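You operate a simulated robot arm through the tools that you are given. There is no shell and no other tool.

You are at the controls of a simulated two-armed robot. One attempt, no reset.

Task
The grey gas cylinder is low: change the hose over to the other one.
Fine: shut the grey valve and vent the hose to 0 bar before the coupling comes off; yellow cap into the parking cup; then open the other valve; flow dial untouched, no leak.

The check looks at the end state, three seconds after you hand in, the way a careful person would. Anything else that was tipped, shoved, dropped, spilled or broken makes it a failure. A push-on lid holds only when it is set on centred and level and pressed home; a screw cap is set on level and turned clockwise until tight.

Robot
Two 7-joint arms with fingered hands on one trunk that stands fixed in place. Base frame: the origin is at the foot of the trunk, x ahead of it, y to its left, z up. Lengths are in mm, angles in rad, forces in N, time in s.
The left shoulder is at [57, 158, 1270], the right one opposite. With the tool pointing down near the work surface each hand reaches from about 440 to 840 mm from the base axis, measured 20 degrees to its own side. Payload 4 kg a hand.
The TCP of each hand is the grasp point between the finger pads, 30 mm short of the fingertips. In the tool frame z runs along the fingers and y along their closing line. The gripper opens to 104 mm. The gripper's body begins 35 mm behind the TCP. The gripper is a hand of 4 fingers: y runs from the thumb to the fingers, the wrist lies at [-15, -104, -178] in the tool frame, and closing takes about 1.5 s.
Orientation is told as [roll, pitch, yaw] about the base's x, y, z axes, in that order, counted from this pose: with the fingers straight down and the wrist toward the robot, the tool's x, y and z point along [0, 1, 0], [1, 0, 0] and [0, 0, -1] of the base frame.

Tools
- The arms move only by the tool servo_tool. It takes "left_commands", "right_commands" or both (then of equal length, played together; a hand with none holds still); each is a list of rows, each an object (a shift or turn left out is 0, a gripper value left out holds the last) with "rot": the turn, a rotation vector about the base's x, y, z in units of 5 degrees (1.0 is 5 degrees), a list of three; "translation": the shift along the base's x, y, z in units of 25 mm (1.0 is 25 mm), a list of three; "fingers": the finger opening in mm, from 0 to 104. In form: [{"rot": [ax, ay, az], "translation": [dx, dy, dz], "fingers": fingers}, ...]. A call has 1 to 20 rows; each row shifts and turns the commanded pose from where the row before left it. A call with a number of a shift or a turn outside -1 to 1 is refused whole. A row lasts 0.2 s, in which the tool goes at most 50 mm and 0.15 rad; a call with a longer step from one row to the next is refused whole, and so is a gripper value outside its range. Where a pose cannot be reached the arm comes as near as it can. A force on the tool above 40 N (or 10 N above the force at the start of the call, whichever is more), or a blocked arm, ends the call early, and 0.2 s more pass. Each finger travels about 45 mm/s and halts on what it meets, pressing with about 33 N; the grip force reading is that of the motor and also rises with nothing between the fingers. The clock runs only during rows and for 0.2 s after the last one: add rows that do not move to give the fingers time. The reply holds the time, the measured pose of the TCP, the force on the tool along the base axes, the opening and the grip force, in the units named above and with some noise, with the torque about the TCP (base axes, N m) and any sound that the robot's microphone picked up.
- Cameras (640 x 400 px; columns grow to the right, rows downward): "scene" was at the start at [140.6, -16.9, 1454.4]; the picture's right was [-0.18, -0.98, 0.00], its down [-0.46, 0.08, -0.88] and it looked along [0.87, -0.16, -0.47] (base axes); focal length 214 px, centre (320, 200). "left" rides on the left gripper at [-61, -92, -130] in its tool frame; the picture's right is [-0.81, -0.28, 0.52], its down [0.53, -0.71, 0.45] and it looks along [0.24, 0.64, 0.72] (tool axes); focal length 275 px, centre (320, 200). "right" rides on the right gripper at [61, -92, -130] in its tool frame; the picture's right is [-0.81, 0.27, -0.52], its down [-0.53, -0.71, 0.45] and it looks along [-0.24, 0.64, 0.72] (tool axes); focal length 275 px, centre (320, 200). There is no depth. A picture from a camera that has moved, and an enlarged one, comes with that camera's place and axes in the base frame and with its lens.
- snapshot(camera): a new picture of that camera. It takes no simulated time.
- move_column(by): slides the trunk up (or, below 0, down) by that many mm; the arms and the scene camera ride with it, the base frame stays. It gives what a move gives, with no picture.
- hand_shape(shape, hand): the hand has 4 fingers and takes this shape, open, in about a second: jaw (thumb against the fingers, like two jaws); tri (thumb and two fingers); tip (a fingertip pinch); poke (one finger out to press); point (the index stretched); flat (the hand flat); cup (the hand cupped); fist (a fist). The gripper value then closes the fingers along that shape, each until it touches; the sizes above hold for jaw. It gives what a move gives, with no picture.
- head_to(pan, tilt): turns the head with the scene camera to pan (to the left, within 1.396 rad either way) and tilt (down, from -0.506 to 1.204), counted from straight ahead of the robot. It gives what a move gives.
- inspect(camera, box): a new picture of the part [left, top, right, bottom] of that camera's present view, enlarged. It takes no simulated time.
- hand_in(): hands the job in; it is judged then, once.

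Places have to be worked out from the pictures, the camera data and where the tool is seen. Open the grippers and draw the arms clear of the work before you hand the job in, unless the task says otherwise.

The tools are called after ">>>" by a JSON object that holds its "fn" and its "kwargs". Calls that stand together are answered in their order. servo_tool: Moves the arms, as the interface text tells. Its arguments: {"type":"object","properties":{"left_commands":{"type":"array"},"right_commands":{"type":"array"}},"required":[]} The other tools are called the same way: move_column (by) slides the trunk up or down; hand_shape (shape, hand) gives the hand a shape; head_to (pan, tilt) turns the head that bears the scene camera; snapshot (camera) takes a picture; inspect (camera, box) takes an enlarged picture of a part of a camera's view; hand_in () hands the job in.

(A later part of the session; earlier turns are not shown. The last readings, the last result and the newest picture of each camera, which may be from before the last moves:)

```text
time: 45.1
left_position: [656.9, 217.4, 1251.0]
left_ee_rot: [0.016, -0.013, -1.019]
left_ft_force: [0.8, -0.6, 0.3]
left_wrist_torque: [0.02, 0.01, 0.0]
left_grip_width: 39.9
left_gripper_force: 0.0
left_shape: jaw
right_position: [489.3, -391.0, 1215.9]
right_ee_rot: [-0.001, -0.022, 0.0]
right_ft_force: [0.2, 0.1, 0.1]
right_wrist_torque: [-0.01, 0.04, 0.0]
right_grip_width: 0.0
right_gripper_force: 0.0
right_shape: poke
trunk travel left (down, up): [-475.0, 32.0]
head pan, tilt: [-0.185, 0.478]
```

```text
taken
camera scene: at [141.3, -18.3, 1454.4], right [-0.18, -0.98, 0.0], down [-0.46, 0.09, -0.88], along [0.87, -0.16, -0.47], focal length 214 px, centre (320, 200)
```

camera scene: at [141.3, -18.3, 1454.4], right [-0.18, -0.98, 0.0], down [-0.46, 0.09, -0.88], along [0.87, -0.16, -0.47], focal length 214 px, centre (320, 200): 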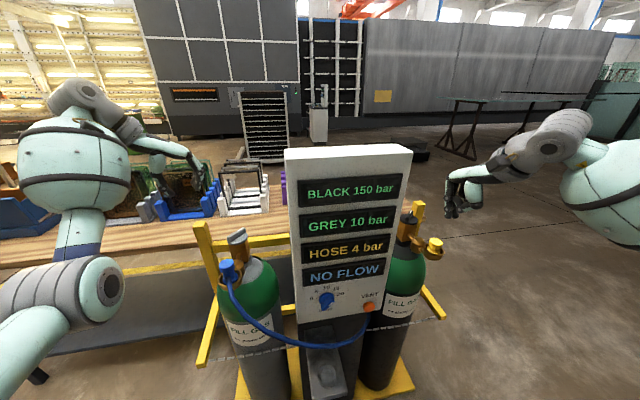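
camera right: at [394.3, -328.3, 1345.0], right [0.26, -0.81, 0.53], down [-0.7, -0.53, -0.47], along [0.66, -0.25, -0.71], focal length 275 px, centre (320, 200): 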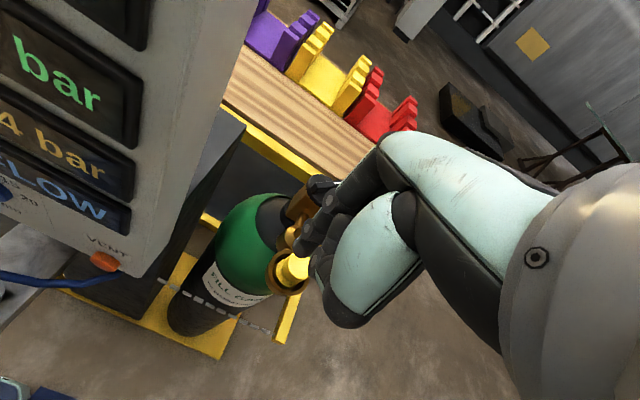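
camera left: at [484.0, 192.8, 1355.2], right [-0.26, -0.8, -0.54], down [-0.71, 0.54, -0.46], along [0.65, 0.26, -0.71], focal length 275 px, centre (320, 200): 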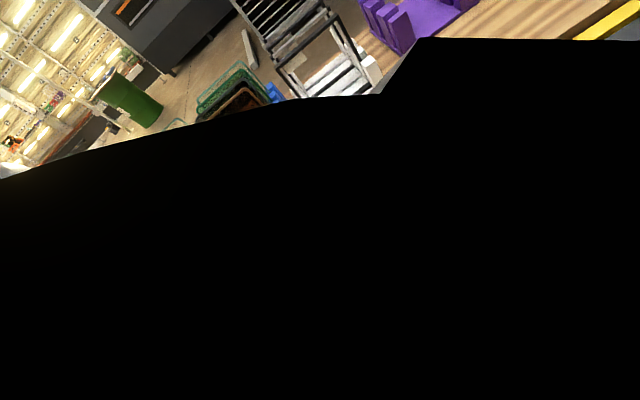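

The left arm is now out of the way. I look closely at the right hand's poking finger.

>>> {"fn": "inspect", "kwargs": {"camera": "right", "box": [250, 130, 450, 330]}}

>>> {"fn": "inspect", "kwargs": {"camera": "scene", "box": [420, 130, 520, 230]}}

```text
2.00 times, centred on (350, 230) of right
camera zoom: at [394.5, -329.4, 1344.6], right [0.26, -0.81, 0.53], down [-0.7, -0.53, -0.47], along [0.66, -0.24, -0.71], focal length 551 px, centre (260, 140)
```

zoom: 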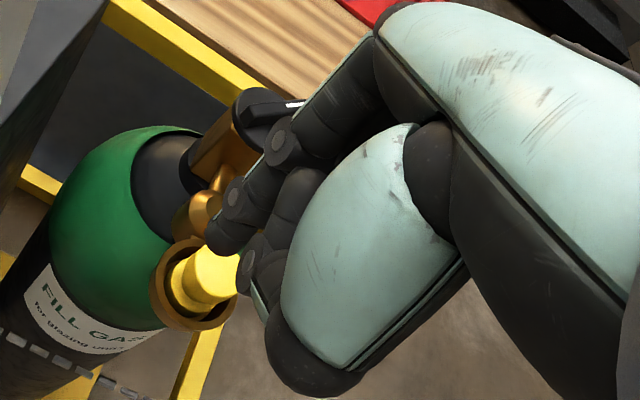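

```text
4.00 times, centred on (470, 180) of scene
camera zoom: at [141.3, -18.3, 1454.4], right [-0.18, -0.98, 0.0], down [-0.46, 0.09, -0.88], along [0.87, -0.16, -0.47], focal length 858 px, centre (-280, 280)
```

zoom: 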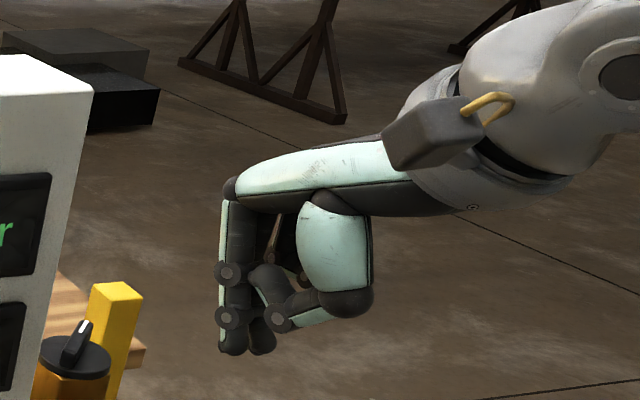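

From several hand-camera views I now place the vent button at about [502,-229,895] and the cup at [427,-95,731]. The cap top is near [549,-428,1066]. I back the right hand off, turning it to yaw 35°, then tilt the poking finger forward.

>>> {"fn": "servo_tool", "kwargs": {"right_commands": [{"translation": [-0.3, 0, -0.6], "rot": [0, 0, 1]}, {"translation": [-0.3, 0, -0.6], "rot": [0, 0, 1]}, {"translation": [-0.3, 0, -0.6], "rot": [0, 0, 1]}, {"translation": [-0.3, 0, -0.6], "rot": [0, 0, 1]}, {"translation": [-0.3, 0, -0.6], "rot": [0, 0, 1]}, {"translation": [-0.3, 0, -0.6], "rot": [0, 0, 1]}, {"translation": [-0.3, 0, -0.6], "rot": [0, 0, 1]}, {}]}}

>>> {"fn": "snapshot", "kwargs": {"camera": "scene"}}

```text
time: 46.9
left_position: [657.0, 218.1, 1252.3]
left_ee_rot: [0.017, -0.015, -1.016]
left_ft_force: [0.2, -0.7, -0.7]
left_wrist_torque: [0.0, -0.02, 0.01]
left_grip_width: 40.1
left_gripper_force: 0.0
left_shape: jaw
right_position: [442.3, -352.4, 1127.7]
right_ee_rot: [-0.006, -0.023, 0.503]
right_ft_force: [1.0, -0.7, -0.3]
right_wrist_torque: [0.01, -0.03, 0.02]
right_grip_width: 0.0
right_gripper_force: 0.1
right_shape: poke
right hand out of reach, approached as far as the arm can: row 5, 6, 7
trunk travel left (down, up): [-475.0, 32.0]
head pan, tilt: [-0.185, 0.478]
```

```text
taken
camera scene: at [140.3, -16.7, 1454.5], right [-0.18, -0.98, 0.0], down [-0.46, 0.08, -0.88], along [0.87, -0.16, -0.47], focal length 214 px, centre (320, 200)
```

scene: 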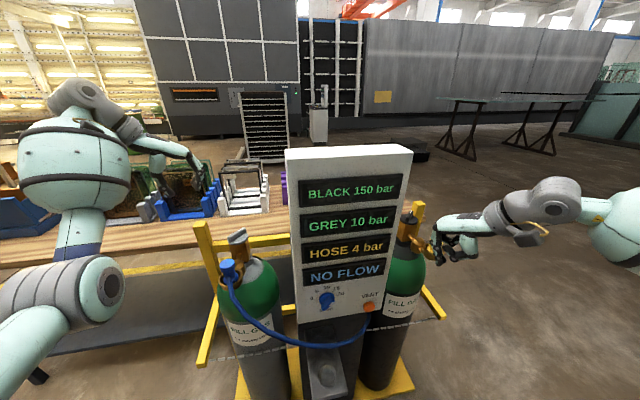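

The hand reached yaw 29° there. I now tilt the finger forward step by step while coming down in front of the vent, keeping well short of the panel.

>>> {"fn": "servo_tool", "kwargs": {"right_commands": [{"translation": [-0.1, 0.1, -0.4], "rot": [0.48, -0.87, 0]}, {"translation": [-0.1, 0.1, -0.4], "rot": [0.48, -0.87, 0]}, {"translation": [-0.1, 0.1, -0.4], "rot": [0.48, -0.87, 0]}, {"translation": [-0.1, 0.1, -0.4], "rot": [0.48, -0.87, 0]}, {"translation": [-0.1, 0.1, -0.4], "rot": [0.48, -0.87, 0]}, {}]}}

>>> {"fn": "snapshot", "kwargs": {"camera": "scene"}}

>>> {"fn": "snapshot", "kwargs": {"camera": "right"}}

```text
time: 48.3
left_position: [656.8, 217.4, 1251.9]
left_ee_rot: [0.018, -0.015, -1.017]
left_ft_force: [0.3, 0.1, -0.4]
left_wrist_torque: [-0.03, -0.01, -0.03]
left_grip_width: 39.9
left_gripper_force: 0.0
left_shape: jaw
right_position: [430.4, -340.9, 1077.8]
right_ee_rot: [0.001, -0.458, 0.497]
right_ft_force: [-0.4, 0.5, 0.9]
right_wrist_torque: [-0.02, -0.02, 0.02]
right_grip_width: 0.0
right_gripper_force: 0.0
right_shape: poke
trunk travel left (down, up): [-475.0, 32.0]
head pan, tilt: [-0.185, 0.478]
```

```text
taken
camera scene: at [141.3, -16.9, 1454.4], right [-0.18, -0.98, 0.0], down [-0.46, 0.08, -0.88], along [0.87, -0.16, -0.47], focal length 214 px, centre (320, 200)
```

scene: 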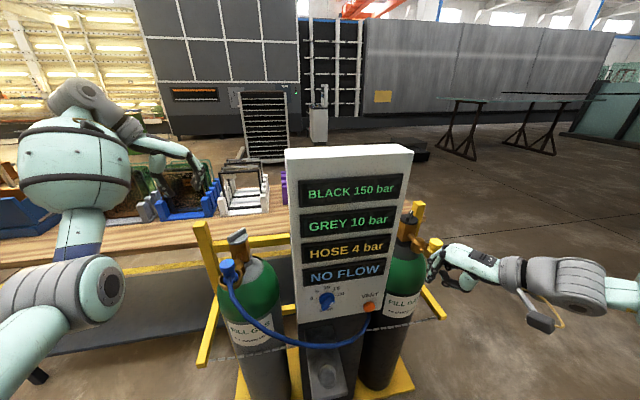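

```text
taken
camera right: at [277.9, -354.4, 1156.3], right [0.4, -0.7, 0.58], down [-0.13, -0.68, -0.72], along [0.91, 0.22, -0.37], focal length 275 px, centre (320, 200)
```

right: 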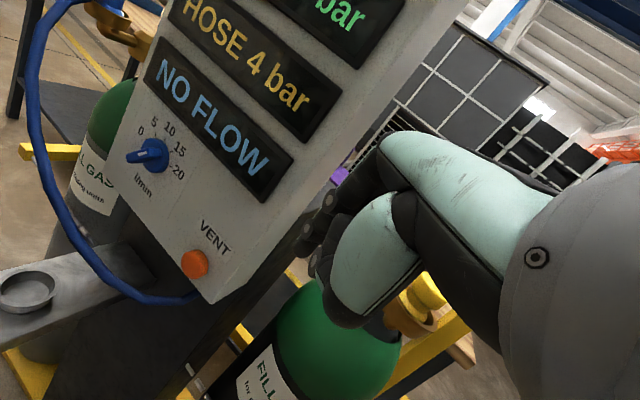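

The vent projects to [504,-230,895], agreeing with before. I continue tilting to about 51° and move the fingertip to roughly 40 mm in front of the button.

>>> {"fn": "servo_tool", "kwargs": {"right_commands": [{"translation": [0.065, 0.47, -0.81], "rot": [0.48, -0.88, 0]}, {"translation": [0.065, 0.47, -0.81], "rot": [0.48, -0.88, 0]}, {"translation": [0.065, 0.47, -0.81], "rot": [0.48, -0.88, 0]}, {"translation": [0.065, 0.47, -0.81], "rot": [0.48, -0.88, 0]}, {"translation": [0.065, 0.47, -0.81], "rot": [0.48, -0.88, 0]}, {}]}}

>>> {"fn": "snapshot", "kwargs": {"camera": "right"}}

>>> {"fn": "snapshot", "kwargs": {"camera": "scene"}}

```text
time: 49.7
left_position: [656.7, 218.2, 1252.1]
left_ee_rot: [0.018, -0.014, -1.017]
left_ft_force: [-0.6, 0.0, 0.2]
left_wrist_torque: [-0.03, -0.01, -0.01]
left_grip_width: 39.6
left_gripper_force: 0.0
left_shape: jaw
right_position: [393.4, -337.8, 1044.2]
right_ee_rot: [0.001, -0.875, 0.511]
right_ft_force: [-0.4, -0.8, -0.4]
right_wrist_torque: [0.03, 0.01, -0.01]
right_grip_width: 0.0
right_gripper_force: 0.1
right_shape: poke
right hand out of reach, approached as far as the arm can: row 2, 3, 4, 5
trunk travel left (down, up): [-475.0, 32.0]
head pan, tilt: [-0.185, 0.478]
```

```text
taken
camera right: at [224.9, -363.3, 1060.1], right [0.21, -0.81, 0.54], down [0.17, -0.52, -0.84], along [0.96, 0.26, 0.03], focal length 275 px, centre (320, 200)
```

right: 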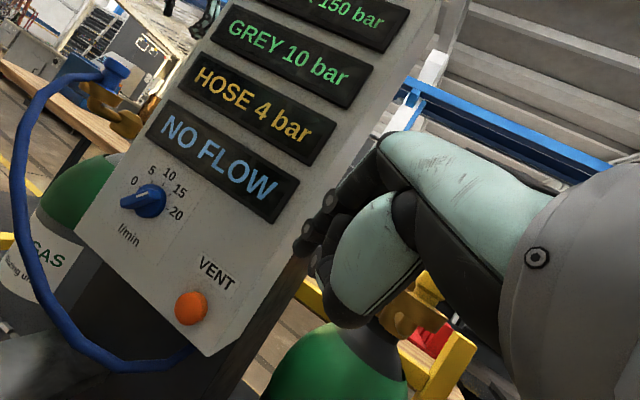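

```text
taken
camera scene: at [140.2, -17.1, 1454.5], right [-0.18, -0.98, 0.0], down [-0.46, 0.09, -0.88], along [0.87, -0.16, -0.47], focal length 214 px, centre (320, 200)
```

scene: 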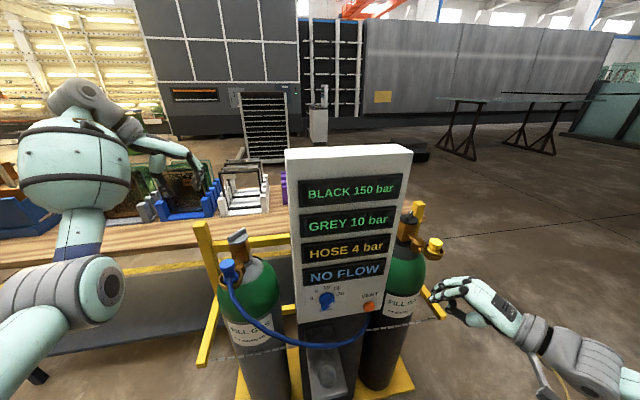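

The right arm is at its limit here, too high for the vent, so I need the trunk lower. First I move the left hand up and out to the left so that it stays clear of the cylinder when the trunk goes down.

>>> {"fn": "servo_tool", "kwargs": {"left_commands": [{"translation": [-0.5, 0.5, 0.5]}, {"translation": [-0.5, 0.5, 0.5]}, {"translation": [-0.5, 0.5, 0.5]}, {"translation": [-0.5, 0.5, 0.5]}, {"translation": [-0.5, 0.5, 0.5]}, {"translation": [-0.5, 0.5, 0.5]}, {"translation": [-0.5, 0.5, 0.5]}, {"translation": [-0.5, 0.5, 0.5]}, {}]}}

>>> {"fn": "snapshot", "kwargs": {"camera": "scene"}}

```text
time: 51.7
left_position: [557.3, 318.4, 1352.1]
left_ee_rot: [0.015, -0.011, -1.016]
left_ft_force: [-0.3, -0.3, -0.5]
left_wrist_torque: [0.0, 0.0, -0.03]
left_grip_width: 39.8
left_gripper_force: 0.1
left_shape: jaw
right_position: [395.6, -339.2, 1045.6]
right_ee_rot: [0.004, -0.873, 0.512]
right_ft_force: [-0.3, -0.3, -0.6]
right_wrist_torque: [-0.01, -0.02, 0.01]
right_grip_width: 0.0
right_gripper_force: 0.0
right_shape: poke
trunk travel left (down, up): [-475.0, 32.0]
head pan, tilt: [-0.185, 0.478]
```

```text
taken
camera scene: at [141.2, -17.3, 1454.3], right [-0.18, -0.98, 0.0], down [-0.46, 0.09, -0.88], along [0.87, -0.16, -0.47], focal length 214 px, centre (320, 200)
```

scene: 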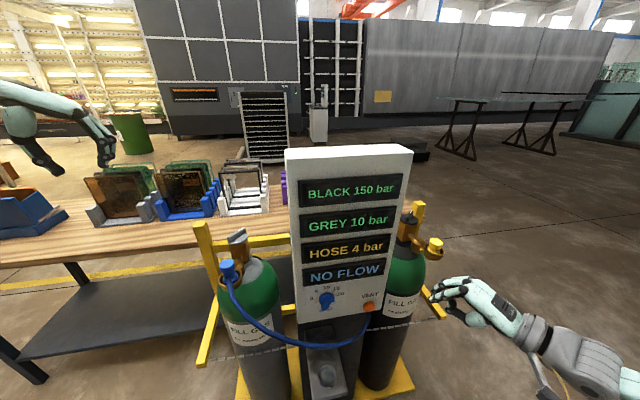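

The left hand is clear. I lower the trunk by 200 mm in two steps; the right hand hangs in free space right-front of the panel.

>>> {"fn": "move_column", "kwargs": {"by": -100}}

>>> {"fn": "move_column", "kwargs": {"by": -100}}

>>> {"fn": "snapshot", "kwargs": {"camera": "scene"}}

>>> {"fn": "snapshot", "kwargs": {"camera": "right"}}

```text
time: 53.0
left_position: [557.0, 317.3, 1251.3]
left_ee_rot: [0.018, -0.014, -1.018]
left_ft_force: [0.2, 0.0, 0.0]
left_wrist_torque: [-0.01, -0.02, -0.04]
left_grip_width: 39.9
left_gripper_force: 0.0
left_shape: jaw
right_position: [393.3, -337.5, 943.4]
right_ee_rot: [0.0, -0.874, 0.513]
right_ft_force: [-0.7, -0.5, -0.1]
right_wrist_torque: [0.05, -0.03, -0.01]
right_grip_width: 0.1
right_gripper_force: 0.0
right_shape: poke
trunk travel left (down, up): [-375.0, 132.0]
head pan, tilt: [-0.185, 0.478]
```

```text
time: 54.3
left_position: [555.6, 317.5, 1152.0]
left_ee_rot: [0.017, -0.014, -1.017]
left_ft_force: [-0.1, -1.2, 0.0]
left_wrist_torque: [-0.02, -0.01, 0.04]
left_grip_width: 39.9
left_gripper_force: 0.1
left_shape: jaw
right_position: [393.7, -337.6, 844.8]
right_ee_rot: [0.003, -0.875, 0.512]
right_ft_force: [0.5, 0.0, 0.2]
right_wrist_torque: [-0.05, 0.02, 0.0]
right_grip_width: 0.0
right_gripper_force: 0.0
right_shape: poke
trunk travel left (down, up): [-275.0, 232.0]
head pan, tilt: [-0.185, 0.478]
```

```text
taken
camera scene: at [137.9, -16.9, 1253.9], right [-0.18, -0.98, 0.0], down [-0.46, 0.08, -0.88], along [0.87, -0.16, -0.47], focal length 214 px, centre (320, 200)
```

scene: 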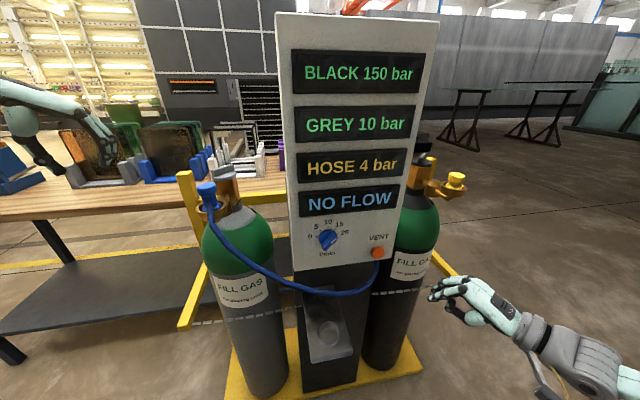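

```text
taken
camera right: at [225.0, -363.4, 859.8], right [0.21, -0.81, 0.54], down [0.17, -0.52, -0.84], along [0.96, 0.26, 0.03], focal length 275 px, centre (320, 200)
```

right: 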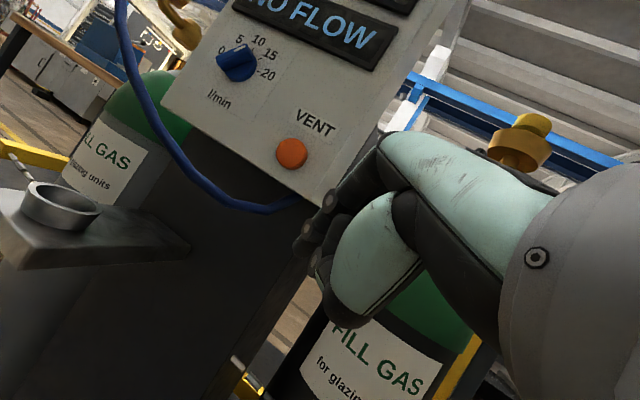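

With the lower trunk everything is in view and the vent again comes out at [501,-229,896]. I move the fingertip to about 40 mm in front of the button.

>>> {"fn": "servo_tool", "kwargs": {"right_commands": [{"translation": [0.1, 0.7, 0.8]}, {"translation": [0.3, 0.7, 0.8]}, {"translation": [0.4, 0.7, 0.6]}, {"translation": [0.5, 0.7, 0.4]}, {"translation": [0.5, 0.7, 0.25]}, {}]}}

>>> {"fn": "snapshot", "kwargs": {"camera": "scene"}}

>>> {"fn": "snapshot", "kwargs": {"camera": "right"}}

```text
time: 55.7
left_position: [556.7, 317.8, 1151.3]
left_ee_rot: [0.017, -0.011, -1.017]
left_ft_force: [-1.0, 1.0, -0.3]
left_wrist_torque: [0.01, 0.03, 0.0]
left_grip_width: 39.5
left_gripper_force: 0.0
left_shape: jaw
right_position: [414.9, -282.0, 929.5]
right_ee_rot: [0.003, -0.873, 0.511]
right_ft_force: [-0.4, 0.2, -0.6]
right_wrist_torque: [0.01, 0.02, 0.0]
right_grip_width: 0.2
right_gripper_force: 0.1
right_shape: poke
right hand out of reach, approached as far as the arm can: row 2, 3, 4, 5
trunk travel left (down, up): [-275.0, 232.0]
head pan, tilt: [-0.185, 0.478]
```

```text
taken
camera scene: at [137.9, -17.1, 1253.9], right [-0.18, -0.98, 0.0], down [-0.46, 0.09, -0.88], along [0.87, -0.16, -0.47], focal length 214 px, centre (320, 200)
```

scene: 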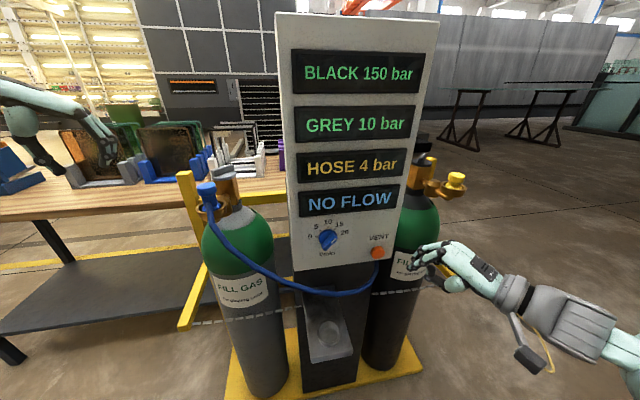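

```text
taken
camera right: at [245.4, -307.2, 944.0], right [0.21, -0.81, 0.54], down [0.17, -0.52, -0.84], along [0.96, 0.26, 0.03], focal length 275 px, centre (320, 200)
```

right: 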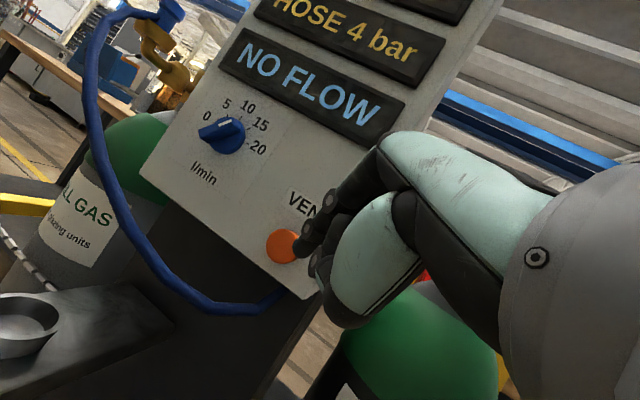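

The poke shape demands too steep a wrist here. The "point" shape should stretch the index along the palm, needing much less tilt, so I back off, untilt to about 20° and turn to yaw 40°. Then I stretch the index and look where its tip is.

>>> {"fn": "servo_tool", "kwargs": {"right_commands": [{"translation": [-0.3, -0.5, -0.2], "rot": [-0.48, 0.87, 0]}, {"translation": [-0.3, -0.5, -0.4], "rot": [-0.48, 0.87, 0]}, {"translation": [-0.3, -0.5, -0.4], "rot": [-0.48, 0.87, 0]}, {"translation": [-0.2, -0.4, -0.4], "rot": [-0.48, 0.87, 0]}, {"translation": [-0.2, -0.4, -0.4], "rot": [-0.48, 0.87, 0]}, {"translation": [0, 0, -0.4], "rot": [-0.48, 0.87, 0]}, {"rot": [0, 0, 1]}, {"rot": [0, 0, 1]}, {}]}}

>>> {"fn": "hand_shape", "kwargs": {"hand": "right", "shape": "point"}}

>>> {"fn": "snapshot", "kwargs": {"camera": "scene"}}

>>> {"fn": "snapshot", "kwargs": {"camera": "right"}}

```text
time: 57.7
left_position: [555.9, 317.1, 1150.6]
left_ee_rot: [0.016, -0.01, -1.018]
left_ft_force: [0.2, 0.2, -0.5]
left_wrist_torque: [-0.01, -0.03, -0.01]
left_grip_width: 39.8
left_gripper_force: 0.2
left_shape: jaw
right_position: [382.1, -340.1, 874.1]
right_ee_rot: [0.011, -0.356, 0.685]
right_ft_force: [-0.4, -0.2, 0.8]
right_wrist_torque: [0.04, 0.0, -0.02]
right_grip_width: 0.0
right_gripper_force: 0.1
right_shape: poke
trunk travel left (down, up): [-275.0, 232.0]
head pan, tilt: [-0.185, 0.478]
```

```text
time: 58.6
left_position: [555.6, 318.6, 1151.2]
left_ee_rot: [0.016, -0.013, -1.017]
left_ft_force: [0.0, 0.1, 0.4]
left_wrist_torque: [-0.01, 0.01, -0.01]
left_grip_width: 39.7
left_gripper_force: 0.0
left_shape: jaw
right_position: [383.1, -339.3, 873.5]
right_ee_rot: [0.01, -0.355, 0.683]
right_ft_force: [0.8, 0.8, 0.2]
right_wrist_torque: [0.02, 0.03, 0.01]
right_grip_width: 0.3
right_gripper_force: 0.0
right_shape: point
trunk travel left (down, up): [-275.0, 232.0]
head pan, tilt: [-0.185, 0.478]
```

```text
taken
camera scene: at [138.2, -17.0, 1253.9], right [-0.18, -0.98, 0.0], down [-0.46, 0.08, -0.88], along [0.87, -0.16, -0.47], focal length 214 px, centre (320, 200)
```

scene: 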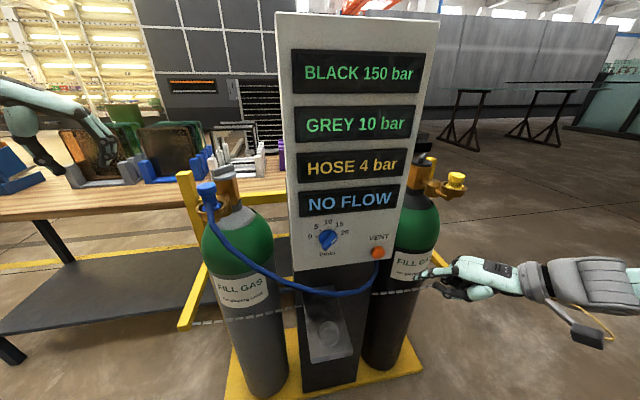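

```text
taken
camera right: at [242.5, -376.8, 966.7], right [0.58, -0.58, 0.57], down [-0.06, -0.73, -0.68], along [0.81, 0.36, -0.46], focal length 275 px, centre (320, 200)
```

right: 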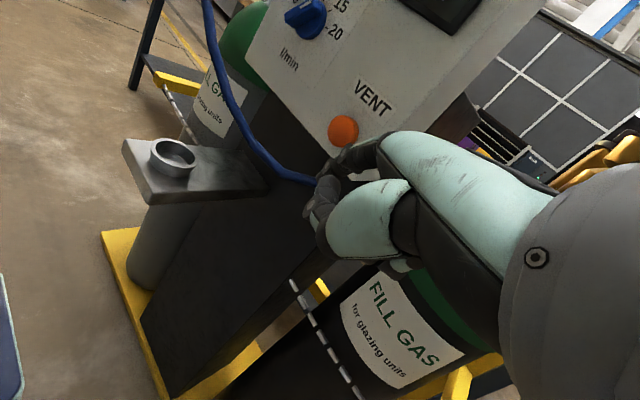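

I zoom on the pointing hand in both views.

>>> {"fn": "inspect", "kwargs": {"camera": "scene", "box": [370, 225, 500, 315]}}

>>> {"fn": "inspect", "kwargs": {"camera": "right", "box": [290, 90, 430, 250]}}

```text
4.44 times, centred on (435, 270) of scene
camera zoom: at [138.2, -17.0, 1253.9], right [-0.18, -0.98, 0.0], down [-0.46, 0.08, -0.88], along [0.87, -0.16, -0.47], focal length 953 px, centre (-191, -111)
```

zoom: 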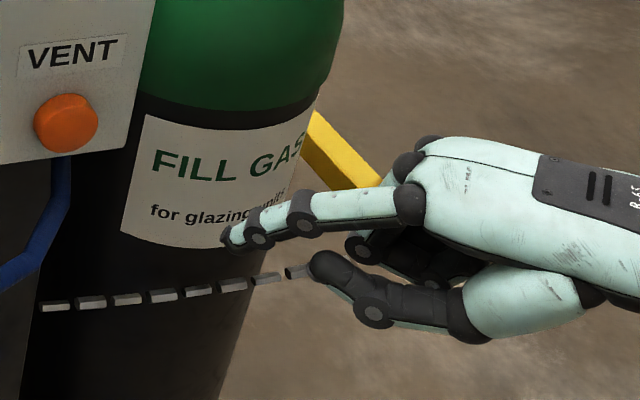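

```text
2.50 times, centred on (360, 170) of right
camera zoom: at [242.5, -376.8, 966.7], right [0.58, -0.58, 0.57], down [-0.06, -0.73, -0.68], along [0.81, 0.36, -0.46], focal length 688 px, centre (220, 275)
```

zoom: 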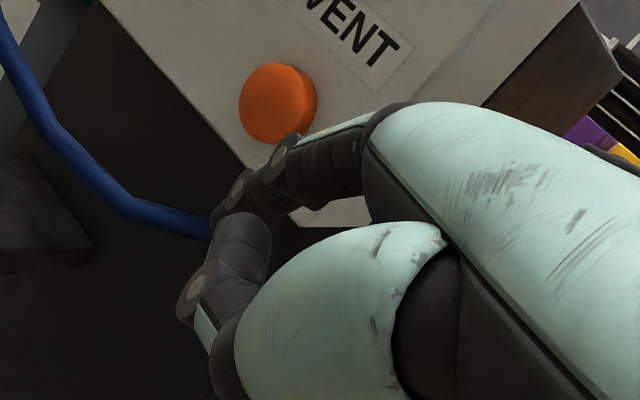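

The index tip is at about [426,-281,879]. I bring it to about 25 mm in front of the button centre.

>>> {"fn": "servo_tool", "kwargs": {"right_commands": [{"translation": [0.4, 0.7, 0.23]}, {"translation": [0.5, 0.7, 0.23]}, {"translation": [0.6, 0.7, 0.23]}, {}, {}]}}

>>> {"fn": "inspect", "kwargs": {"camera": "scene", "box": [340, 215, 470, 305]}}

>>> {"fn": "inspect", "kwargs": {"camera": "right", "box": [290, 90, 430, 250]}}

```text
time: 59.8
left_position: [556.3, 317.9, 1151.0]
left_ee_rot: [0.017, -0.012, -1.017]
left_ft_force: [0.7, -0.1, 0.2]
left_wrist_torque: [-0.01, -0.05, -0.02]
left_grip_width: 39.7
left_gripper_force: 0.1
left_shape: jaw
right_position: [421.1, -286.5, 891.4]
right_ee_rot: [0.011, -0.356, 0.683]
right_ft_force: [-0.5, 0.1, 0.4]
right_wrist_torque: [0.0, 0.02, 0.04]
right_grip_width: 0.0
right_gripper_force: 0.1
right_shape: point
trunk travel left (down, up): [-275.0, 232.0]
head pan, tilt: [-0.185, 0.478]
```

```text
4.44 times, centred on (405, 260) of scene
camera zoom: at [138.3, -16.9, 1253.9], right [-0.18, -0.98, 0.0], down [-0.46, 0.08, -0.88], along [0.87, -0.16, -0.47], focal length 953 px, centre (-58, -67)
```

zoom: 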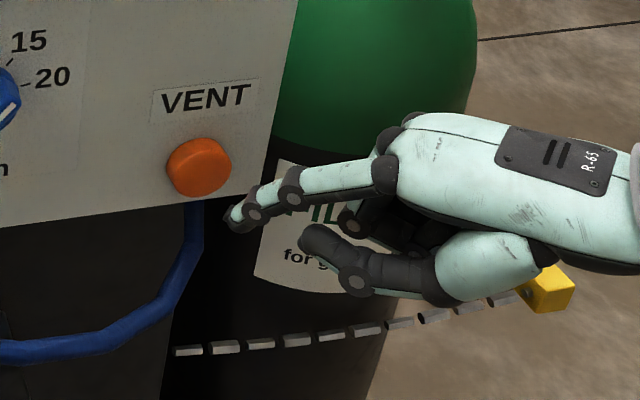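

```text
2.50 times, centred on (360, 170) of right
camera zoom: at [280.8, -323.2, 983.3], right [0.58, -0.58, 0.57], down [-0.06, -0.73, -0.68], along [0.81, 0.36, -0.46], focal length 688 px, centre (220, 275)
```

zoom: 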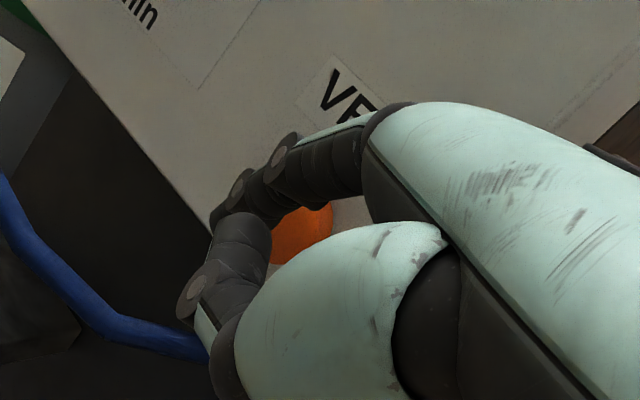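

The tip is at about [465,-228,897], straight in front of the button. I advance in +x slowly until the force shows contact.

>>> {"fn": "servo_tool", "kwargs": {"right_commands": [{"translation": [0.4, 0, 0]}, {"translation": [0.4, 0, 0]}, {"translation": [0.2, 0, 0]}, {}]}}

>>> {"fn": "servo_tool", "kwargs": {"right_commands": [{"translation": [0.12, 0, 0]}, {"translation": [0.12, 0, 0]}, {}]}}

>>> {"fn": "inspect", "kwargs": {"camera": "scene", "box": [280, 130, 470, 305]}}

```text
time: 60.8
left_position: [556.2, 318.4, 1151.5]
left_ee_rot: [0.017, -0.013, -1.02]
left_ft_force: [-0.7, -0.3, -0.7]
left_wrist_torque: [0.01, -0.01, 0.0]
left_grip_width: 39.8
left_gripper_force: 0.1
left_shape: jaw
right_position: [445.7, -287.1, 891.9]
right_ee_rot: [0.012, -0.355, 0.685]
right_ft_force: [-0.4, 0.2, 0.0]
right_wrist_torque: [0.03, 0.01, -0.04]
right_grip_width: 0.0
right_gripper_force: 0.2
right_shape: point
trunk travel left (down, up): [-275.0, 232.0]
head pan, tilt: [-0.185, 0.478]
```

```text
time: 61.6
left_position: [555.0, 317.3, 1151.6]
left_ee_rot: [0.017, -0.011, -1.018]
left_ft_force: [-0.1, 0.2, 0.5]
left_wrist_torque: [-0.02, 0.0, 0.01]
left_grip_width: 39.8
left_gripper_force: 0.1
left_shape: jaw
right_position: [450.7, -287.3, 890.2]
right_ee_rot: [0.01, -0.355, 0.685]
right_ft_force: [-1.5, -0.2, 1.0]
right_wrist_torque: [0.06, -0.04, 0.1]
right_grip_width: 96.2
right_gripper_force: 0.1
right_shape: point
trunk travel left (down, up): [-275.0, 232.0]
head pan, tilt: [-0.185, 0.478]
```

```text
2.29 times, centred on (375, 218) of scene
camera zoom: at [137.8, -16.9, 1253.9], right [-0.18, -0.98, 0.0], down [-0.46, 0.09, -0.88], along [0.87, -0.16, -0.47], focal length 490 px, centre (194, 160)
```

zoom: 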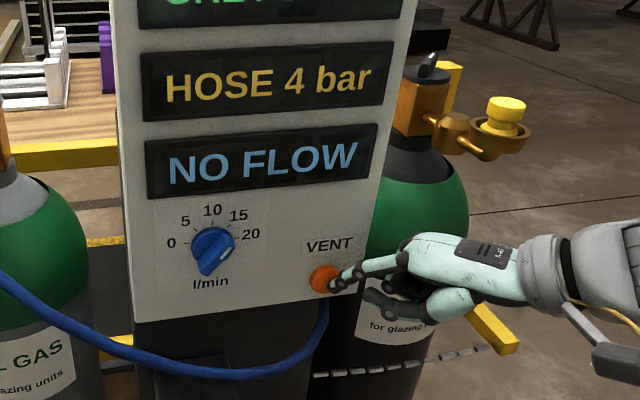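

Contact with the button has begun. I press on in small steps and watch the hose reading.

>>> {"fn": "servo_tool", "kwargs": {"right_commands": [{"translation": [0.12, 0, 0]}, {"translation": [0.12, 0, 0]}, {"translation": [0.12, 0, 0]}, {}]}}

>>> {"fn": "inspect", "kwargs": {"camera": "scene", "box": [280, 130, 470, 305]}}

```text
time: 62.6
left_position: [554.8, 318.2, 1151.6]
left_ee_rot: [0.017, -0.014, -1.018]
left_ft_force: [0.2, -0.6, -0.5]
left_wrist_torque: [0.02, -0.01, 0.0]
left_grip_width: 40.3
left_gripper_force: 0.1
left_shape: jaw
right_position: [459.9, -285.7, 891.0]
right_ee_rot: [0.011, -0.355, 0.684]
right_ft_force: [-8.1, -0.4, 2.6]
right_wrist_torque: [0.1, -0.08, 0.38]
right_grip_width: 96.0
right_gripper_force: 0.1
right_shape: point
trunk travel left (down, up): [-275.0, 232.0]
head pan, tilt: [-0.185, 0.478]
heard: click
```

```text
2.29 times, centred on (375, 218) of scene
camera zoom: at [136.7, -16.9, 1254.1], right [-0.18, -0.98, 0.0], down [-0.46, 0.08, -0.88], along [0.87, -0.16, -0.47], focal length 490 px, centre (194, 160)
```

zoom: 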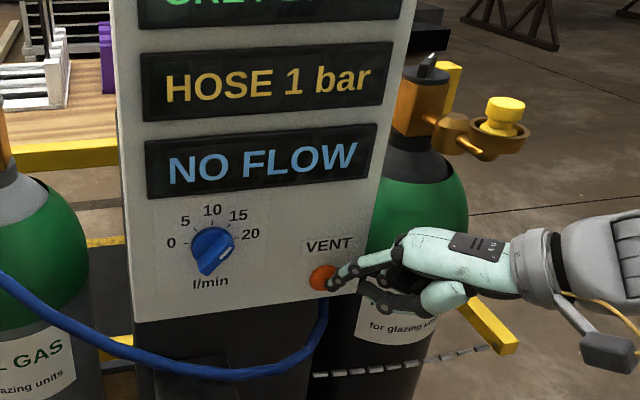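

A click was heard and the hose reads 1 bar and falling. I hold the button.

>>> {"fn": "servo_tool", "kwargs": {"right_commands": [{}, {}, {}, {}, {}]}}

>>> {"fn": "inspect", "kwargs": {"camera": "scene", "box": [280, 40, 440, 215]}}

```text
time: 63.8
left_position: [554.2, 318.0, 1151.6]
left_ee_rot: [0.017, -0.014, -1.018]
left_ft_force: [-0.4, -0.1, 0.2]
left_wrist_torque: [0.0, 0.01, 0.01]
left_grip_width: 39.9
left_gripper_force: 0.0
left_shape: jaw
right_position: [458.7, -285.2, 891.9]
right_ee_rot: [0.009, -0.357, 0.685]
right_ft_force: [-7.9, -0.2, 3.0]
right_wrist_torque: [0.12, -0.1, 0.43]
right_grip_width: 96.1
right_gripper_force: 0.2
right_shape: point
trunk travel left (down, up): [-275.0, 232.0]
head pan, tilt: [-0.185, 0.478]
```

```text
2.29 times, centred on (360, 128) of scene
camera zoom: at [136.7, -16.9, 1254.1], right [-0.18, -0.98, 0.0], down [-0.46, 0.08, -0.88], along [0.87, -0.16, -0.47], focal length 490 px, centre (229, 366)
```

zoom: 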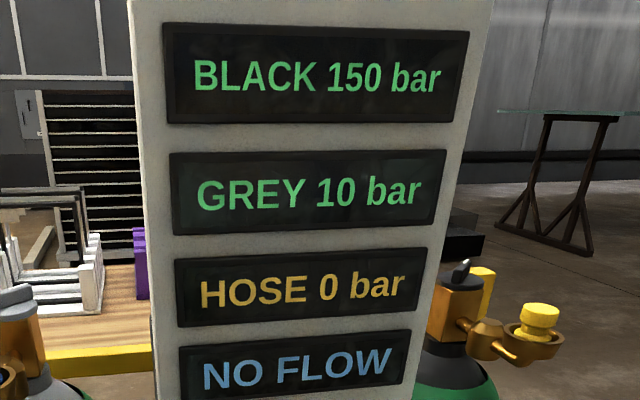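

The hose reads 0 bar. I hold a moment longer, withdraw straight back in -x, and check that it stays at zero.

>>> {"fn": "servo_tool", "kwargs": {"right_commands": [{}, {}, {}, {"translation": [-0.5, 0, 0]}, {"translation": [-0.8, 0, 0]}, {"translation": [-0.8, -0.4, 0]}, {"translation": [-0.8, -0.8, 0.2]}, {"translation": [0, -0.8, 0.4]}, {"translation": [0, -0.8, 0.4]}, {}, {}, {}]}}

>>> {"fn": "snapshot", "kwargs": {"camera": "scene"}}

```text
time: 66.4
left_position: [555.6, 317.7, 1151.6]
left_ee_rot: [0.018, -0.012, -1.017]
left_ft_force: [0.0, -0.7, 0.7]
left_wrist_torque: [0.01, -0.03, -0.02]
left_grip_width: 39.5
left_gripper_force: 0.0
left_shape: jaw
right_position: [386.7, -358.4, 917.6]
right_ee_rot: [0.009, -0.354, 0.683]
right_ft_force: [1.1, 0.3, 0.4]
right_wrist_torque: [0.0, 0.0, -0.01]
right_grip_width: 96.0
right_gripper_force: 0.2
right_shape: point
trunk travel left (down, up): [-275.0, 232.0]
head pan, tilt: [-0.185, 0.478]
```

```text
taken
camera scene: at [138.0, -17.0, 1253.9], right [-0.18, -0.98, 0.0], down [-0.46, 0.08, -0.88], along [0.87, -0.16, -0.47], focal length 214 px, centre (320, 200)
```

scene: 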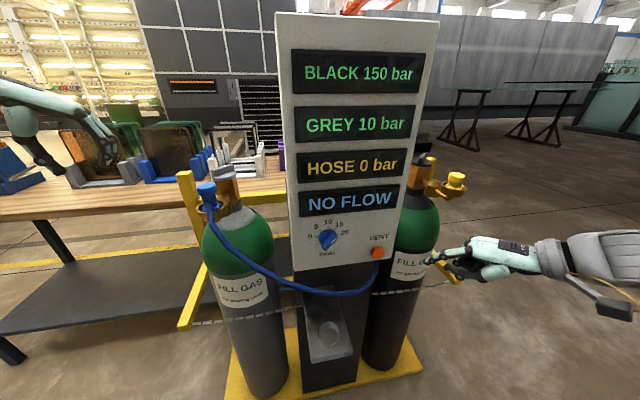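

The hose stays at 0 bar, so the grey valve is shut. I go back to the original trunk height, return the right hand to the jaw shape, and straighten it to point down again.

>>> {"fn": "move_column", "kwargs": {"by": 200}}

>>> {"fn": "hand_shape", "kwargs": {"hand": "right", "shape": "jaw"}}

>>> {"fn": "servo_tool", "kwargs": {"right_commands": [{"translation": [0.3, -0.3, 0.3], "rot": [-0.63, 0.78, 0]}, {"translation": [0.3, -0.3, 0.3], "rot": [-0.63, 0.78, 0]}, {"translation": [0.3, -0.3, 0.3], "rot": [-0.63, 0.78, 0]}, {"translation": [0.3, -0.3, 0.3], "rot": [-0.63, 0.78, 0]}, {}]}}

>>> {"fn": "snapshot", "kwargs": {"camera": "scene"}}

>>> {"fn": "snapshot", "kwargs": {"camera": "right"}}

```text
time: 68.6
left_position: [555.6, 318.4, 1352.5]
left_ee_rot: [0.017, -0.011, -1.018]
left_ft_force: [0.1, -0.6, 0.0]
left_wrist_torque: [0.01, 0.0, 0.02]
left_grip_width: 39.8
left_gripper_force: 0.1
left_shape: jaw
right_position: [388.0, -357.3, 1116.6]
right_ee_rot: [0.008, -0.354, 0.683]
right_ft_force: [0.1, -0.4, -0.2]
right_wrist_torque: [0.01, 0.02, 0.02]
right_grip_width: 96.4
right_gripper_force: 0.0
right_shape: point
trunk travel left (down, up): [-475.0, 32.0]
head pan, tilt: [-0.185, 0.478]
```

```text
time: 69.5
left_position: [555.7, 318.3, 1352.6]
left_ee_rot: [0.017, -0.013, -1.017]
left_ft_force: [1.1, -0.2, -0.2]
left_wrist_torque: [-0.01, 0.01, 0.01]
left_grip_width: 39.6
left_gripper_force: 0.1
left_shape: jaw
right_position: [389.0, -356.3, 1117.3]
right_ee_rot: [0.012, -0.356, 0.683]
right_ft_force: [0.4, 0.4, -0.1]
right_wrist_torque: [0.0, 0.03, -0.01]
right_grip_width: 103.6
right_gripper_force: 0.1
right_shape: jaw
trunk travel left (down, up): [-475.0, 32.0]
head pan, tilt: [-0.185, 0.478]
```

```text
time: 70.7
left_position: [556.9, 316.8, 1353.1]
left_ee_rot: [0.018, -0.01, -1.018]
left_ft_force: [0.0, 0.1, 0.5]
left_wrist_torque: [-0.02, 0.04, -0.04]
left_grip_width: 39.7
left_gripper_force: 0.0
left_shape: jaw
right_position: [416.7, -385.9, 1146.4]
right_ee_rot: [0.01, -0.006, 0.684]
right_ft_force: [0.0, 0.4, 0.4]
right_wrist_torque: [0.01, 0.0, 0.01]
right_grip_width: 103.9
right_gripper_force: 0.0
right_shape: jaw
trunk travel left (down, up): [-475.0, 32.0]
head pan, tilt: [-0.185, 0.478]
```

```text
taken
camera scene: at [140.7, -17.5, 1454.4], right [-0.18, -0.98, 0.0], down [-0.46, 0.09, -0.88], along [0.87, -0.16, -0.47], focal length 214 px, centre (320, 200)
```

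scene: 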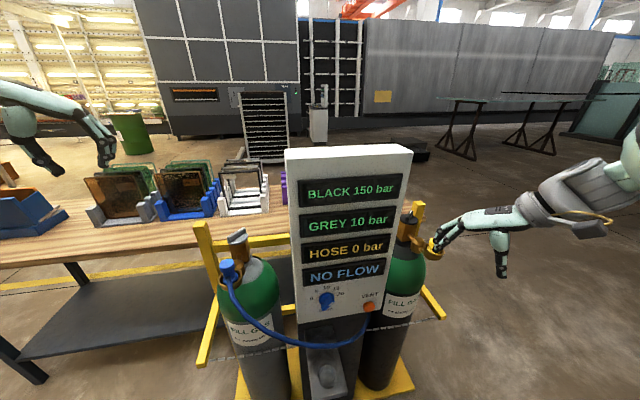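

```text
taken
camera right: at [307.6, -400.2, 1279.3], right [0.73, -0.46, 0.51], down [-0.22, -0.86, -0.46], along [0.65, 0.23, -0.72], focal length 275 px, centre (320, 200)
```

right: 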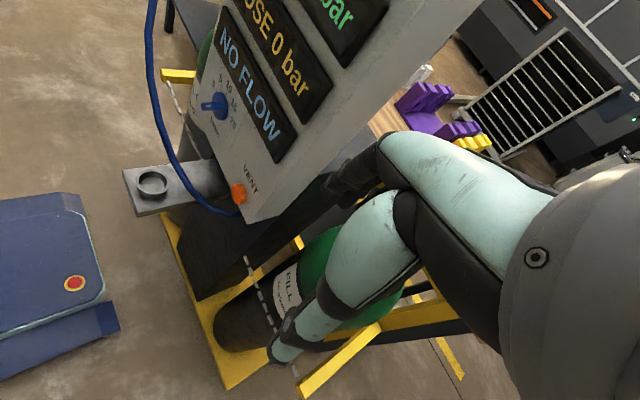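

The right hand points down again at yaw 39°. I test whether it can come low in front of the cup by moving it (empty) to about [365,-120,900], staying on the robot's side of the hose.

>>> {"fn": "servo_tool", "kwargs": {"right_commands": [{"translation": [-0.4, 0.6, -0.9], "rot": [0, 0, -0.35]}, {"translation": [-0.4, 0.8, -0.9], "rot": [0, 0, -0.35]}, {"translation": [-0.3, 1, -0.9], "rot": [0, 0, -0.35]}, {"translation": [-0.2, 1, -0.9], "rot": [0, 0, -0.35]}, {"translation": [-0.2, 1, -0.9], "rot": [0, 0, -0.35]}, {"translation": [-0.1, 1, -0.9], "rot": [0, 0, -0.35]}, {"translation": [0, 1, -0.9], "rot": [0, 0, -0.35]}, {"translation": [0, 1, -0.9], "rot": [0, 0, -0.35]}, {"translation": [0, 1, -0.9], "rot": [0, 0, -0.35]}, {"translation": [0, 1, -0.9], "rot": [0, 0, -0.35]}, {}]}}

>>> {"fn": "snapshot", "kwargs": {"camera": "scene"}}

>>> {"fn": "snapshot", "kwargs": {"camera": "right"}}

```text
time: 73.1
left_position: [556.5, 318.5, 1353.2]
left_ee_rot: [0.017, -0.012, -1.017]
left_ft_force: [0.2, -0.9, -0.2]
left_wrist_torque: [0.01, 0.01, -0.03]
left_grip_width: 40.0
left_gripper_force: 0.0
left_shape: jaw
right_position: [388.8, -152.8, 955.7]
right_ee_rot: [0.01, -0.002, 0.376]
right_ft_force: [-0.5, 0.1, -0.7]
right_wrist_torque: [0.0, 0.01, 0.03]
right_grip_width: 103.8
right_gripper_force: 0.2
right_shape: jaw
right hand out of reach, approached as far as the arm can: row 9, 10
trunk travel left (down, up): [-475.0, 32.0]
head pan, tilt: [-0.185, 0.478]
```

```text
taken
camera scene: at [140.7, -18.1, 1454.4], right [-0.18, -0.98, 0.0], down [-0.46, 0.09, -0.88], along [0.87, -0.16, -0.47], focal length 214 px, centre (320, 200)
```

scene: 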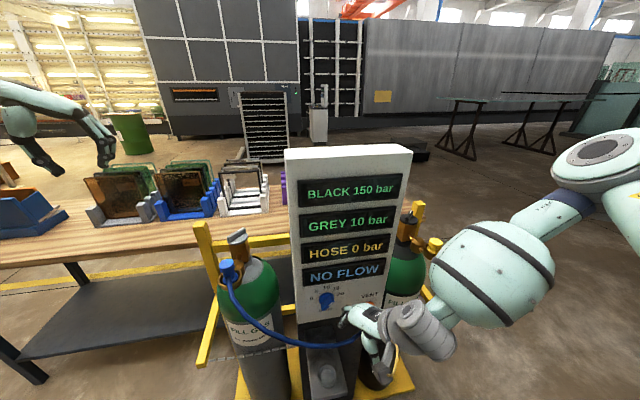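

```text
taken
camera right: at [281.1, -132.7, 1088.5], right [0.56, -0.66, 0.51], down [-0.47, -0.75, -0.46], along [0.69, 0.02, -0.73], focal length 275 px, centre (320, 200)
```

right: 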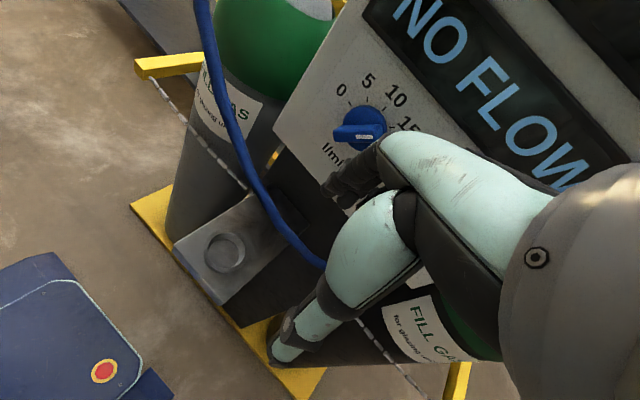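

The cup lies at [426,-93,731]; at this trunk height the hand cannot go lower than about 955 there, so parking needs a lower trunk, and the hose crosses above the cup. First the cap must come off anyway: I move the right hand up and over toward the black port at yaw 0.

>>> {"fn": "servo_tool", "kwargs": {"right_commands": [{"translation": [-0.1, -0.7, 0.9], "rot": [0, 0, -0.43]}, {"translation": [0, -0.9, 0.9], "rot": [0, 0, -0.43]}, {"translation": [0.1, -1, 0.9], "rot": [0, 0, -0.43]}, {"translation": [0.2, -1, 0.9], "rot": [0, 0, -0.43]}, {"translation": [0.2, -1, 0.9], "rot": [0, 0, -0.43]}, {"translation": [0.2, -1, 0.9], "rot": [0, 0, -0.43]}, {"translation": [0.3, -1, 0.9], "rot": [0, 0, -0.43]}, {"translation": [0.3, -1, 0.9], "rot": [0, 0, -0.43]}, {"translation": [0.4, -1, 0.7], "rot": [0, 0, -0.43]}, {"translation": [0.5, -1, 0.5], "rot": [0, 0, -0.43]}, {"translation": [0.7, -0.9, 0]}, {"translation": [0.7, -0.4, 0]}, {}, {}]}}

>>> {"fn": "snapshot", "kwargs": {"camera": "right"}}

>>> {"fn": "snapshot", "kwargs": {"camera": "scene"}}

```text
time: 76.1
left_position: [556.2, 317.5, 1351.8]
left_ee_rot: [0.017, -0.013, -1.018]
left_ft_force: [0.0, 0.5, 1.1]
left_wrist_torque: [0.01, 0.0, -0.02]
left_grip_width: 39.7
left_gripper_force: 0.2
left_shape: jaw
right_position: [479.3, -424.7, 1164.3]
right_ee_rot: [0.01, -0.004, 0.004]
right_ft_force: [0.3, -0.2, 0.3]
right_wrist_torque: [0.01, 0.01, 0.02]
right_grip_width: 103.9
right_gripper_force: 0.1
right_shape: jaw
trunk travel left (down, up): [-475.0, 32.0]
head pan, tilt: [-0.185, 0.478]
```

```text
taken
camera right: at [386.0, -366.5, 1296.6], right [0.28, -0.81, 0.51], down [-0.71, -0.53, -0.46], along [0.65, -0.23, -0.72], focal length 275 px, centre (320, 200)
```

right: 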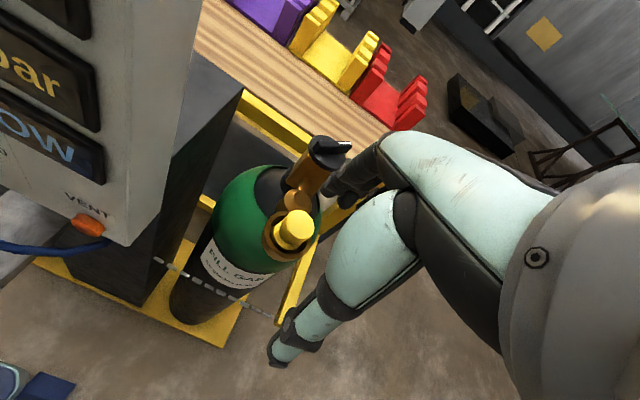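

```text
taken
camera scene: at [140.5, -17.1, 1454.4], right [-0.18, -0.98, 0.0], down [-0.46, 0.09, -0.88], along [0.87, -0.16, -0.47], focal length 214 px, centre (320, 200)
```

scene: 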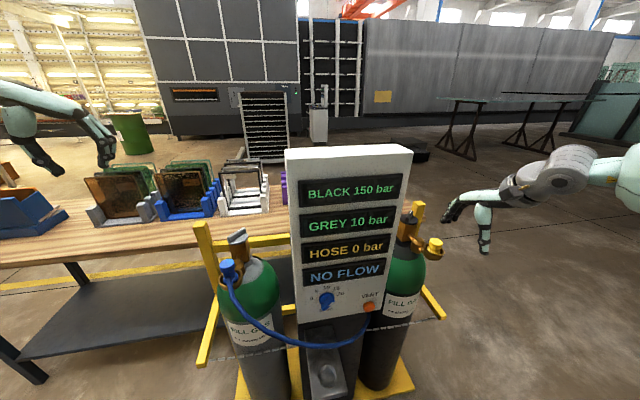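

I zoom to fix the cap's place.

>>> {"fn": "inspect", "kwargs": {"camera": "right", "box": [240, 180, 340, 280]}}

>>> {"fn": "inspect", "kwargs": {"camera": "scene", "box": [395, 205, 475, 285]}}

```text
4.00 times, centred on (290, 230) of right
camera zoom: at [386.0, -366.5, 1296.6], right [0.28, -0.81, 0.51], down [-0.71, -0.53, -0.46], along [0.65, -0.23, -0.72], focal length 1101 px, centre (440, 80)
```

zoom: 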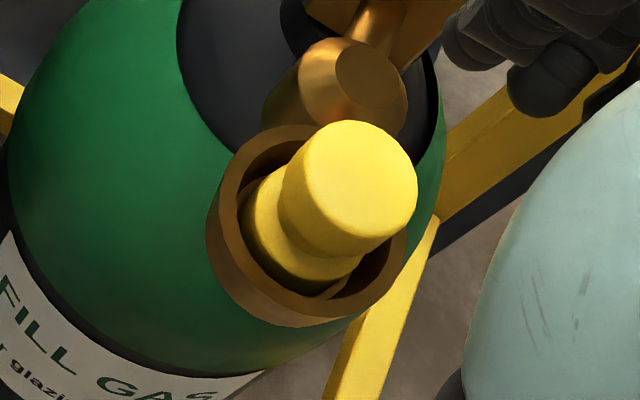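

```text
5.00 times, centred on (435, 245) of scene
camera zoom: at [140.5, -17.1, 1454.4], right [-0.18, -0.98, 0.0], down [-0.46, 0.09, -0.88], along [0.87, -0.16, -0.47], focal length 1072 px, centre (-255, -25)
```

zoom: 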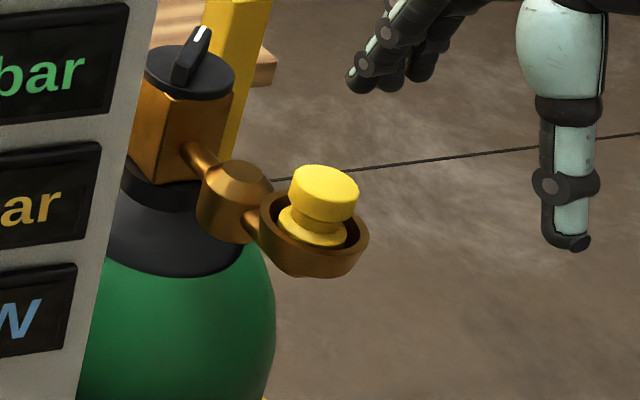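

The cap top is at about [548,-429,1065], head about 31 mm wide, ring rim near 1031. I move the hand above it with the fingers at 60 mm.

>>> {"fn": "servo_tool", "kwargs": {"right_commands": [{"translation": [0.7, -0.04, -0.2], "fingers": 60}, {"translation": [0.7, -0.04, -0.2]}, {"translation": [0.7, -0.04, -0.3]}, {"translation": [0.66, -0.04, -0.3]}, {}, {}]}}

>>> {"fn": "inspect", "kwargs": {"camera": "right", "box": [240, 160, 400, 320]}}

>>> {"fn": "inspect", "kwargs": {"camera": "scene", "box": [395, 195, 475, 275]}}

```text
time: 77.5
left_position: [556.2, 318.1, 1351.8]
left_ee_rot: [0.018, -0.012, -1.018]
left_ft_force: [-0.2, -1.0, -0.1]
left_wrist_torque: [0.01, -0.01, 0.03]
left_grip_width: 39.7
left_gripper_force: 0.1
left_shape: jaw
right_position: [546.3, -430.0, 1140.9]
right_ee_rot: [0.011, -0.004, 0.004]
right_ft_force: [0.3, -0.6, 0.2]
right_wrist_torque: [-0.02, 0.0, 0.01]
right_grip_width: 60.2
right_gripper_force: 0.1
right_shape: jaw
trunk travel left (down, up): [-475.0, 32.0]
head pan, tilt: [-0.185, 0.478]
```

```text
2.50 times, centred on (320, 240) of right
camera zoom: at [453.7, -371.4, 1271.8], right [0.28, -0.81, 0.51], down [-0.71, -0.53, -0.46], along [0.65, -0.23, -0.72], focal length 688 px, centre (320, 100)
```

zoom: 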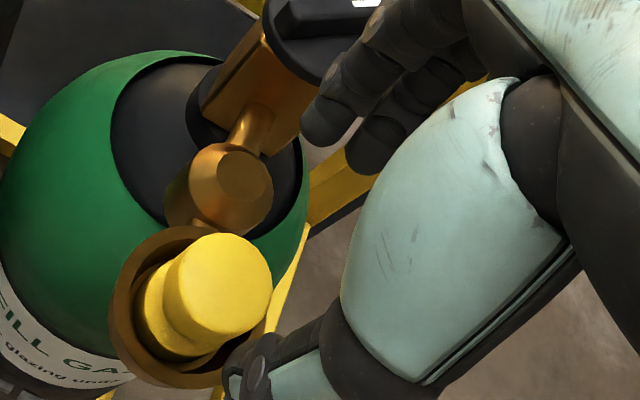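

```text
5.00 times, centred on (435, 235) of scene
camera zoom: at [140.5, -16.9, 1454.5], right [-0.18, -0.98, 0.0], down [-0.46, 0.09, -0.88], along [0.87, -0.16, -0.47], focal length 1072 px, centre (-255, 25)
```

zoom: 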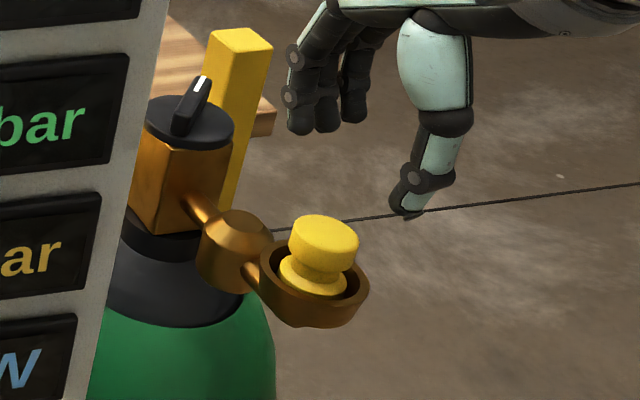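

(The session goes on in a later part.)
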